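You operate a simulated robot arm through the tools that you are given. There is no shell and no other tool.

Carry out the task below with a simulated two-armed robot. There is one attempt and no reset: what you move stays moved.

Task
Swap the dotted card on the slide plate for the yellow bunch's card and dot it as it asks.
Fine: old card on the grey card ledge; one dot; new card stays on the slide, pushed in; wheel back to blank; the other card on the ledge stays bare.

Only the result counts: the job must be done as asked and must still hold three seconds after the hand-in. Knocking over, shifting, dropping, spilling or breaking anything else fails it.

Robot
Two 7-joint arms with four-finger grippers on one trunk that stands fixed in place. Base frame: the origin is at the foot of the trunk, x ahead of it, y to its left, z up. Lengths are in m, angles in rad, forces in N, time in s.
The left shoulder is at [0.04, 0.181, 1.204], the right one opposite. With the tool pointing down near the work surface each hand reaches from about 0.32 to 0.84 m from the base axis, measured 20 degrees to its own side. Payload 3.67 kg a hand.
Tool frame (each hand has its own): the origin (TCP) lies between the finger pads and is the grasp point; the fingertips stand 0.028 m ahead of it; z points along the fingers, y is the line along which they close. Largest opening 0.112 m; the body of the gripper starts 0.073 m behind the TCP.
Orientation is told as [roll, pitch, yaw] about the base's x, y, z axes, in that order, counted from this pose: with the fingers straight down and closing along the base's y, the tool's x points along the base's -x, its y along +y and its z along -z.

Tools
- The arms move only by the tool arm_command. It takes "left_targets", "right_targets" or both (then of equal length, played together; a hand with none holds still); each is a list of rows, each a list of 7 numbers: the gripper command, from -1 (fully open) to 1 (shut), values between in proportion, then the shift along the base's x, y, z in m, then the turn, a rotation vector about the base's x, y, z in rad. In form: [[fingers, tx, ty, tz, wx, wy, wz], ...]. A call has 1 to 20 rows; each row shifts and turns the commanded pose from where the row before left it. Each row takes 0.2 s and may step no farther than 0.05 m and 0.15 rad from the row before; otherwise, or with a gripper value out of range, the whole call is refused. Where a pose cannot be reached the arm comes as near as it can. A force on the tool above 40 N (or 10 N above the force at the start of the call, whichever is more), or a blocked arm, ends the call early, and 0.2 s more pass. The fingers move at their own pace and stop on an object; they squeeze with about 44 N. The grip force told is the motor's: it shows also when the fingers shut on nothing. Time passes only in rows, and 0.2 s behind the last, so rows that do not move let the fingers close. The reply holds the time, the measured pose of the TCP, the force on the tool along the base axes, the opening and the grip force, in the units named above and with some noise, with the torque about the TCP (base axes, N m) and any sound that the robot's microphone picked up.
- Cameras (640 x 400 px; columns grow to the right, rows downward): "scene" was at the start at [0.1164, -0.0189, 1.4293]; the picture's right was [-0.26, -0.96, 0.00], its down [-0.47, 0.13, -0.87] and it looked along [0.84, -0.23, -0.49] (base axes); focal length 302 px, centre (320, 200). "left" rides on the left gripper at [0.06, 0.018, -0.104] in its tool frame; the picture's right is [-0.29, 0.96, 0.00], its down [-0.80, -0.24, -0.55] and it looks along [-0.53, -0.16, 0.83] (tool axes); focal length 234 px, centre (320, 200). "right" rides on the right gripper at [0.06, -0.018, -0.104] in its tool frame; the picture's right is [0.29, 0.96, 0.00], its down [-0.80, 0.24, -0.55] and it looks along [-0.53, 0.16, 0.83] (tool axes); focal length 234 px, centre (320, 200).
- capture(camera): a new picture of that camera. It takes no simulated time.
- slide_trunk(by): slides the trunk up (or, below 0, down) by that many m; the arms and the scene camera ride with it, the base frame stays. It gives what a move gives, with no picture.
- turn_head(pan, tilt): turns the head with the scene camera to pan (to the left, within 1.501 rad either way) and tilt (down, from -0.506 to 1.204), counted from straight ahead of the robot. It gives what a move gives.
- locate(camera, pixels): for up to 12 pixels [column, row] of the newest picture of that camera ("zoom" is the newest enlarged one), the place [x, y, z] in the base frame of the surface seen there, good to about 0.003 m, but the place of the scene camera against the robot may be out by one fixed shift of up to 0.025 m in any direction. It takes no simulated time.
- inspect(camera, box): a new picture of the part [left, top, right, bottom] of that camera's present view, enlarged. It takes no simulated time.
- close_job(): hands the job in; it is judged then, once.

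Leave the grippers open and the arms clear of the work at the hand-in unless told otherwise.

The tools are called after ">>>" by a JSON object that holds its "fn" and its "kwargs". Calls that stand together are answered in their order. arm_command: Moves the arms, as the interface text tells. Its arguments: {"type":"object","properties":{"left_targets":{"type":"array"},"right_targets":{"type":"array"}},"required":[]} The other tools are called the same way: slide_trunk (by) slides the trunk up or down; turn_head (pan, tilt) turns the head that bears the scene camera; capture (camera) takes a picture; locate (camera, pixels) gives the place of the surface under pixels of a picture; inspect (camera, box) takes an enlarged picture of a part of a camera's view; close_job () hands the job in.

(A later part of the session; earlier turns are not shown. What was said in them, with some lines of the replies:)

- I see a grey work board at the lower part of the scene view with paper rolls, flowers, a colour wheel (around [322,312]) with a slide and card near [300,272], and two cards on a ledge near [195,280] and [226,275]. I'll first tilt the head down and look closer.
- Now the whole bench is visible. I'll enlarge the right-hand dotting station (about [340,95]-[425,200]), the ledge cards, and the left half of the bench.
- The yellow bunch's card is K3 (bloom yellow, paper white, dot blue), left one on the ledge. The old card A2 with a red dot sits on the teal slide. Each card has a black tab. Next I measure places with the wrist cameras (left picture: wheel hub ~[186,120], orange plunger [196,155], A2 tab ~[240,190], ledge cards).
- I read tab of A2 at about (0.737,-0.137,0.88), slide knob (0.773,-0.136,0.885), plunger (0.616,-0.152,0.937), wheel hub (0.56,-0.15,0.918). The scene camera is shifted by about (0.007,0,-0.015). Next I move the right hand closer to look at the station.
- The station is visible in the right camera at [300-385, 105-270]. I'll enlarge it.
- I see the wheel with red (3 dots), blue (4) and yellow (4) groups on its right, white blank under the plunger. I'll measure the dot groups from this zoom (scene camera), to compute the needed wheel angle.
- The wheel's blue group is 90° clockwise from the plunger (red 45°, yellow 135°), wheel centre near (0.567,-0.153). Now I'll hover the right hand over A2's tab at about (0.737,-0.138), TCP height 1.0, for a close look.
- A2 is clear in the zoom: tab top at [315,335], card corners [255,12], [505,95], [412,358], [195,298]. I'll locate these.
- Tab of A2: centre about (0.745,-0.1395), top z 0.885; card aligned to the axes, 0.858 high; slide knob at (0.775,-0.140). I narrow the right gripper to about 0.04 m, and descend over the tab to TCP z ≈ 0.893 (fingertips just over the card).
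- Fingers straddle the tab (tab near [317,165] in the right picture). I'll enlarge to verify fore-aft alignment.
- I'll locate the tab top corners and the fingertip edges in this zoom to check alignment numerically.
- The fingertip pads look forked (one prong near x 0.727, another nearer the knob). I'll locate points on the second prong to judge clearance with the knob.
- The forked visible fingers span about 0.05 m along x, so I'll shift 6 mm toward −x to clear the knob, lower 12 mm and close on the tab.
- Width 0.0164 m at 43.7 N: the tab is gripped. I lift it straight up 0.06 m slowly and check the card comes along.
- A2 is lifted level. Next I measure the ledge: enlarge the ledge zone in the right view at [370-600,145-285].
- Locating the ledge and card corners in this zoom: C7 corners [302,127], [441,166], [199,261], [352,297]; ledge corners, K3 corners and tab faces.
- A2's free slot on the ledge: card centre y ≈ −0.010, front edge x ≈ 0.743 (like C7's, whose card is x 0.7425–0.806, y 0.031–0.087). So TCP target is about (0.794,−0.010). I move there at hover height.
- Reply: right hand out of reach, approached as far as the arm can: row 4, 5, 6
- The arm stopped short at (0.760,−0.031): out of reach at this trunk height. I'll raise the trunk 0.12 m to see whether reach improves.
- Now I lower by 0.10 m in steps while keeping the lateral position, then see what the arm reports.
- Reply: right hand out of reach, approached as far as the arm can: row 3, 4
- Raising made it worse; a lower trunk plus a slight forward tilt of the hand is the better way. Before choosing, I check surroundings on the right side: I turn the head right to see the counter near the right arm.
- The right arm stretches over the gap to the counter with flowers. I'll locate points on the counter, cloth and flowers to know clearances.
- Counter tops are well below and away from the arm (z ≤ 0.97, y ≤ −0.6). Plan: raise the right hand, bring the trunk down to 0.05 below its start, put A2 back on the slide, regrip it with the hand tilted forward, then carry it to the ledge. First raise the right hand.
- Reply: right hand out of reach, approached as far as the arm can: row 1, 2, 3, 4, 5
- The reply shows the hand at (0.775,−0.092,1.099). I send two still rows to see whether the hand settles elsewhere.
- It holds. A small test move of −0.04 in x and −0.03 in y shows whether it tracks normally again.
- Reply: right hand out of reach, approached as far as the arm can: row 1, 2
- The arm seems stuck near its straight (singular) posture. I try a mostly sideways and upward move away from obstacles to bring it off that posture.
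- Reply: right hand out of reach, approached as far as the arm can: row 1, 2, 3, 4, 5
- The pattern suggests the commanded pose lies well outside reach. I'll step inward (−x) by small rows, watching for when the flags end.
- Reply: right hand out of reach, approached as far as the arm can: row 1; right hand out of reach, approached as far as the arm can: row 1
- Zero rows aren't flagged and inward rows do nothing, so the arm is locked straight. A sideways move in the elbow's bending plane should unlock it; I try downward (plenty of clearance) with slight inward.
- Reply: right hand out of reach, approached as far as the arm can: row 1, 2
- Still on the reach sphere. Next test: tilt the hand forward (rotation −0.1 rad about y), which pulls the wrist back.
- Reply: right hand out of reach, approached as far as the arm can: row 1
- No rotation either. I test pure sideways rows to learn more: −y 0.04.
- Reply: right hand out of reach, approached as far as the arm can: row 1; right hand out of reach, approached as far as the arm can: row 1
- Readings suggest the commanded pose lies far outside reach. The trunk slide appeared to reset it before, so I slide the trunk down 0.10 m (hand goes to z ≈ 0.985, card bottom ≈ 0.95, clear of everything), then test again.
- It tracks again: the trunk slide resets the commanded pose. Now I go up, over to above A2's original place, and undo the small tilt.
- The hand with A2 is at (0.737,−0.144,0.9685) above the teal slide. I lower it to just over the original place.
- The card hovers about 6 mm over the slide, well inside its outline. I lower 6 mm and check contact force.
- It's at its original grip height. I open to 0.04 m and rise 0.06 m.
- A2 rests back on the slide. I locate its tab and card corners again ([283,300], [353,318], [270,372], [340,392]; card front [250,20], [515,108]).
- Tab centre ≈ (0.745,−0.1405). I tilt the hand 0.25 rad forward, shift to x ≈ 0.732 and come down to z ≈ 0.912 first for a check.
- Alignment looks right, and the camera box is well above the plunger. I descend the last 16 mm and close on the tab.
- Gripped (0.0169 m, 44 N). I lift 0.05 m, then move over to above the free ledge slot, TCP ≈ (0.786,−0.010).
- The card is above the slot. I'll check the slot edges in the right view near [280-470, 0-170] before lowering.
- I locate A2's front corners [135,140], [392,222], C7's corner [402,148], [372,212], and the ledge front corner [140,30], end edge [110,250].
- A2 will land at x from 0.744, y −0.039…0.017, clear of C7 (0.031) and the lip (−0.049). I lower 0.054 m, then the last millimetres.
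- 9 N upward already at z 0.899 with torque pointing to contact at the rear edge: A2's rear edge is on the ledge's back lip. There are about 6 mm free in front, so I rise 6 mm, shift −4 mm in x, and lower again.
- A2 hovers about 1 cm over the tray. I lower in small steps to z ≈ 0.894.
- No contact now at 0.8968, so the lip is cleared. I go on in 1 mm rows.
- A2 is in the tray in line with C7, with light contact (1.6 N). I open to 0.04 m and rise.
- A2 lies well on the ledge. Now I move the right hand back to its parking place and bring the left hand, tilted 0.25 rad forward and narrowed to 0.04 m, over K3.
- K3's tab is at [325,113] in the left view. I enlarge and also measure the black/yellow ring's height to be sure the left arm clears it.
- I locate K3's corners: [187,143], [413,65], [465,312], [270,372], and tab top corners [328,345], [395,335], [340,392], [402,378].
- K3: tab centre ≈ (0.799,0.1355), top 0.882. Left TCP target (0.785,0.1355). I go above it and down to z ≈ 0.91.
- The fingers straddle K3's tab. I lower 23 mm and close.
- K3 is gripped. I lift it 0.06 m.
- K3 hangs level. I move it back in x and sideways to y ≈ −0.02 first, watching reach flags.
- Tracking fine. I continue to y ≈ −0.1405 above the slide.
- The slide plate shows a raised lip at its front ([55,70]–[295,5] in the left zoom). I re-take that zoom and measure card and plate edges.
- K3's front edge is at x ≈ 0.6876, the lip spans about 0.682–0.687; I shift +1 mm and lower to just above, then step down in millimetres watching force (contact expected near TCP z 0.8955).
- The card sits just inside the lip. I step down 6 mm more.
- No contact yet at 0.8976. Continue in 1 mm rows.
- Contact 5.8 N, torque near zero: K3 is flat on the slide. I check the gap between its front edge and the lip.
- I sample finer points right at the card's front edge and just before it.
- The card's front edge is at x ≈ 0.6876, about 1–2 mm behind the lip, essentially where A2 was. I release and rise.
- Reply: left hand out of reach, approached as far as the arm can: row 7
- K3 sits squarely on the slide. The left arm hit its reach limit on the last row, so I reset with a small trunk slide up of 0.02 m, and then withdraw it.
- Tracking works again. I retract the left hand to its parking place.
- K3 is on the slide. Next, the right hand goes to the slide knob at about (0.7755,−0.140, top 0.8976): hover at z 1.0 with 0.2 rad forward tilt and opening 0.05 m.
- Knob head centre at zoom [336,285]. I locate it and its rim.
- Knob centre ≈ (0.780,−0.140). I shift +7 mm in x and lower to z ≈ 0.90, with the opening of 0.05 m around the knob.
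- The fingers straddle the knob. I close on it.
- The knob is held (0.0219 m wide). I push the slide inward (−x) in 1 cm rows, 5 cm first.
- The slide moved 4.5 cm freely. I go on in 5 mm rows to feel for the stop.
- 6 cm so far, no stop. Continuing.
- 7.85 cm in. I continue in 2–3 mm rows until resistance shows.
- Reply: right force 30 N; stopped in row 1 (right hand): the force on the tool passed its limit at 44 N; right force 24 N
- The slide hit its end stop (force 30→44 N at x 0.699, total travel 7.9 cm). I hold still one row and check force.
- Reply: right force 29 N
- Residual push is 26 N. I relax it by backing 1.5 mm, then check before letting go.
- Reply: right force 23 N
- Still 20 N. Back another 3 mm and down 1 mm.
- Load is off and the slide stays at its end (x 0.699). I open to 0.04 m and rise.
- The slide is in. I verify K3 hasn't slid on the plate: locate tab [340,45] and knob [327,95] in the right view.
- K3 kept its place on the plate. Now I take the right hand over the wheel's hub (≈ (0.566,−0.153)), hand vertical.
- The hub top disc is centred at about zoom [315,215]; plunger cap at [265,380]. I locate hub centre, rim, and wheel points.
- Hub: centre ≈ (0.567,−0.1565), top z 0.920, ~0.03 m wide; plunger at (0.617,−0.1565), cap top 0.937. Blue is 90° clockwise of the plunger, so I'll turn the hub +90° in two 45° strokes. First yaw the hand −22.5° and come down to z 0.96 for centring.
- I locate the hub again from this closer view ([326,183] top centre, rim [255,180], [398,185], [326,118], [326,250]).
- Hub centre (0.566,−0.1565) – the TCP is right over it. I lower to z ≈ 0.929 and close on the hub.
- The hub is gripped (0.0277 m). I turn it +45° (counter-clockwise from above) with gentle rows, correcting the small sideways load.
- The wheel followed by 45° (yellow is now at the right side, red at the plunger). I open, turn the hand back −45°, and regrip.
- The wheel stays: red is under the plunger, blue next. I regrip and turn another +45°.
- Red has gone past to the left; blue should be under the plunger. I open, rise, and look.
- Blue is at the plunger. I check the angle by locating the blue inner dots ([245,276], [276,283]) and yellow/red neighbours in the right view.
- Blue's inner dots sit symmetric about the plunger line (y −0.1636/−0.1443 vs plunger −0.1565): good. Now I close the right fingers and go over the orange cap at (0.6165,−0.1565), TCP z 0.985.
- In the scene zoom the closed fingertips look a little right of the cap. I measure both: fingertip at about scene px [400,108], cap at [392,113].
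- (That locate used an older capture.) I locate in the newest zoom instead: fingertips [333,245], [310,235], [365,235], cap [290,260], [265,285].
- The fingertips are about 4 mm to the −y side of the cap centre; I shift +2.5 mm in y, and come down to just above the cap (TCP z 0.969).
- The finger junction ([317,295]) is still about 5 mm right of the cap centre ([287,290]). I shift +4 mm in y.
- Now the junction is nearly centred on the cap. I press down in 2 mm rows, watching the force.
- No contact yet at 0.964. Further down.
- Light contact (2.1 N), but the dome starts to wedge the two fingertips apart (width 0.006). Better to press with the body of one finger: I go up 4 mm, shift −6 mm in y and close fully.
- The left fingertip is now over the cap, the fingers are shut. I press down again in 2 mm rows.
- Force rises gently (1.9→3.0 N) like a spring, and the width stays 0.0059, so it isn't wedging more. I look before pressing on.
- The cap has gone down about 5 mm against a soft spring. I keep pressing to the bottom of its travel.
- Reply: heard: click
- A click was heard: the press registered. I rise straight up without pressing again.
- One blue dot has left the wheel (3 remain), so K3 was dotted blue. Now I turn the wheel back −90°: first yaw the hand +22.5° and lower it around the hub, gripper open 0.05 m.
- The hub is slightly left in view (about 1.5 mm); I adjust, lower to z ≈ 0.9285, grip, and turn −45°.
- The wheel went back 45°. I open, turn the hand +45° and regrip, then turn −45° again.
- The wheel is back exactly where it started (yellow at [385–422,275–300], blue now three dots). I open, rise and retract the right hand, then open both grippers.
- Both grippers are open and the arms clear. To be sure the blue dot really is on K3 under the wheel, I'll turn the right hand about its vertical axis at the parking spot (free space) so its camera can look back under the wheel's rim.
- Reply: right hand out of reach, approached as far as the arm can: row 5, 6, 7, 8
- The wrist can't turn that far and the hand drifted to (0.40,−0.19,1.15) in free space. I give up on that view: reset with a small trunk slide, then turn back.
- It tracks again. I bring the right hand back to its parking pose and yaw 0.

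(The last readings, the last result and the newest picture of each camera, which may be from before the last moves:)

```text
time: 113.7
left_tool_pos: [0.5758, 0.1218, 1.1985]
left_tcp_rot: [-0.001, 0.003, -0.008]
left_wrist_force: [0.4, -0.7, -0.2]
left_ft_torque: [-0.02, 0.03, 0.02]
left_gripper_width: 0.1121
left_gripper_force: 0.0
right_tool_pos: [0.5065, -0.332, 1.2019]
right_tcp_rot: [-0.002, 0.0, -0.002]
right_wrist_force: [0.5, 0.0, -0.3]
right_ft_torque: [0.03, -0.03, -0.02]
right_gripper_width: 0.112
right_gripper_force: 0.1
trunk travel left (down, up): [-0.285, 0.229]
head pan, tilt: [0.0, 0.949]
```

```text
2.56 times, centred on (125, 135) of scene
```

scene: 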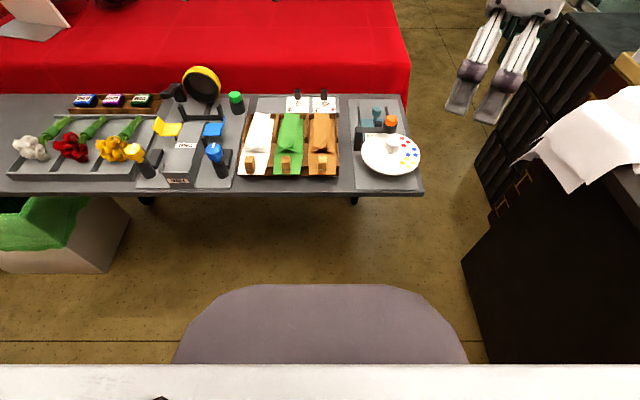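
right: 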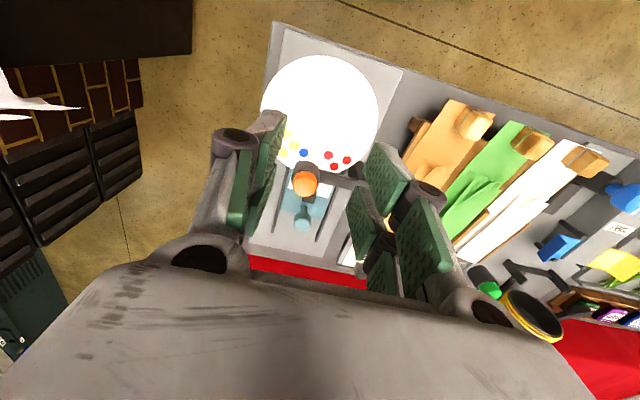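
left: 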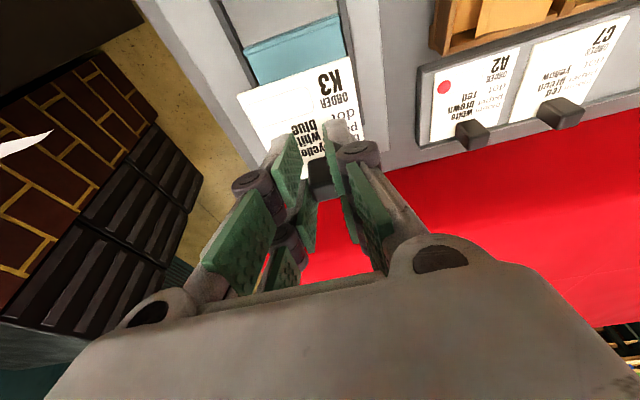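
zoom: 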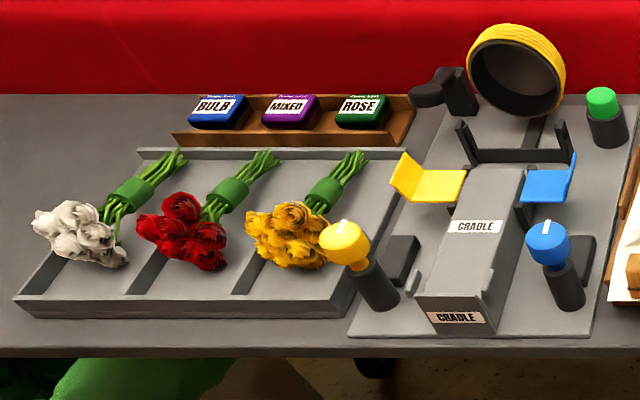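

Everything is in place: A2 on the ledge with its red dot, C7 bare, K3 on the slide pushed in, one blue dot gone from the wheel, the wheel back at blank, the rest of the bench unchanged, arms parked with open grippers. I hand the job in.

>>> {"fn": "close_job", "kwargs": {}}

```text
The job is handed in.
```

I swapped the cards, dotted the new one blue and handed the job in. I couldn't see the dot itself because it sits under the wheel. The signs that it landed are a click on the press and one blue dot gone from the wheel (four to three). I tried to turn the right wrist to look under the rim. It reached its limit and drifted in free space without touching anything, and I brought it back.

- **Old card:** A2, with its red dot, is on the grey ledge beside C7.
- **New card:** K3 (yellow bloom, white paper, blue dot) is on the slide, pushed in to its end stop.
- **Dot:** I pressed the plunger fully once with blue under it. An earlier light touch on the cap gave no click, so I take it that only one dot was made.
- **Wheel:** I turned it back to the blank position where it started.
- **Other card:** C7 is still bare.

I saw nothing else on the bench moved. Both arms are parked clear with the grippers open.
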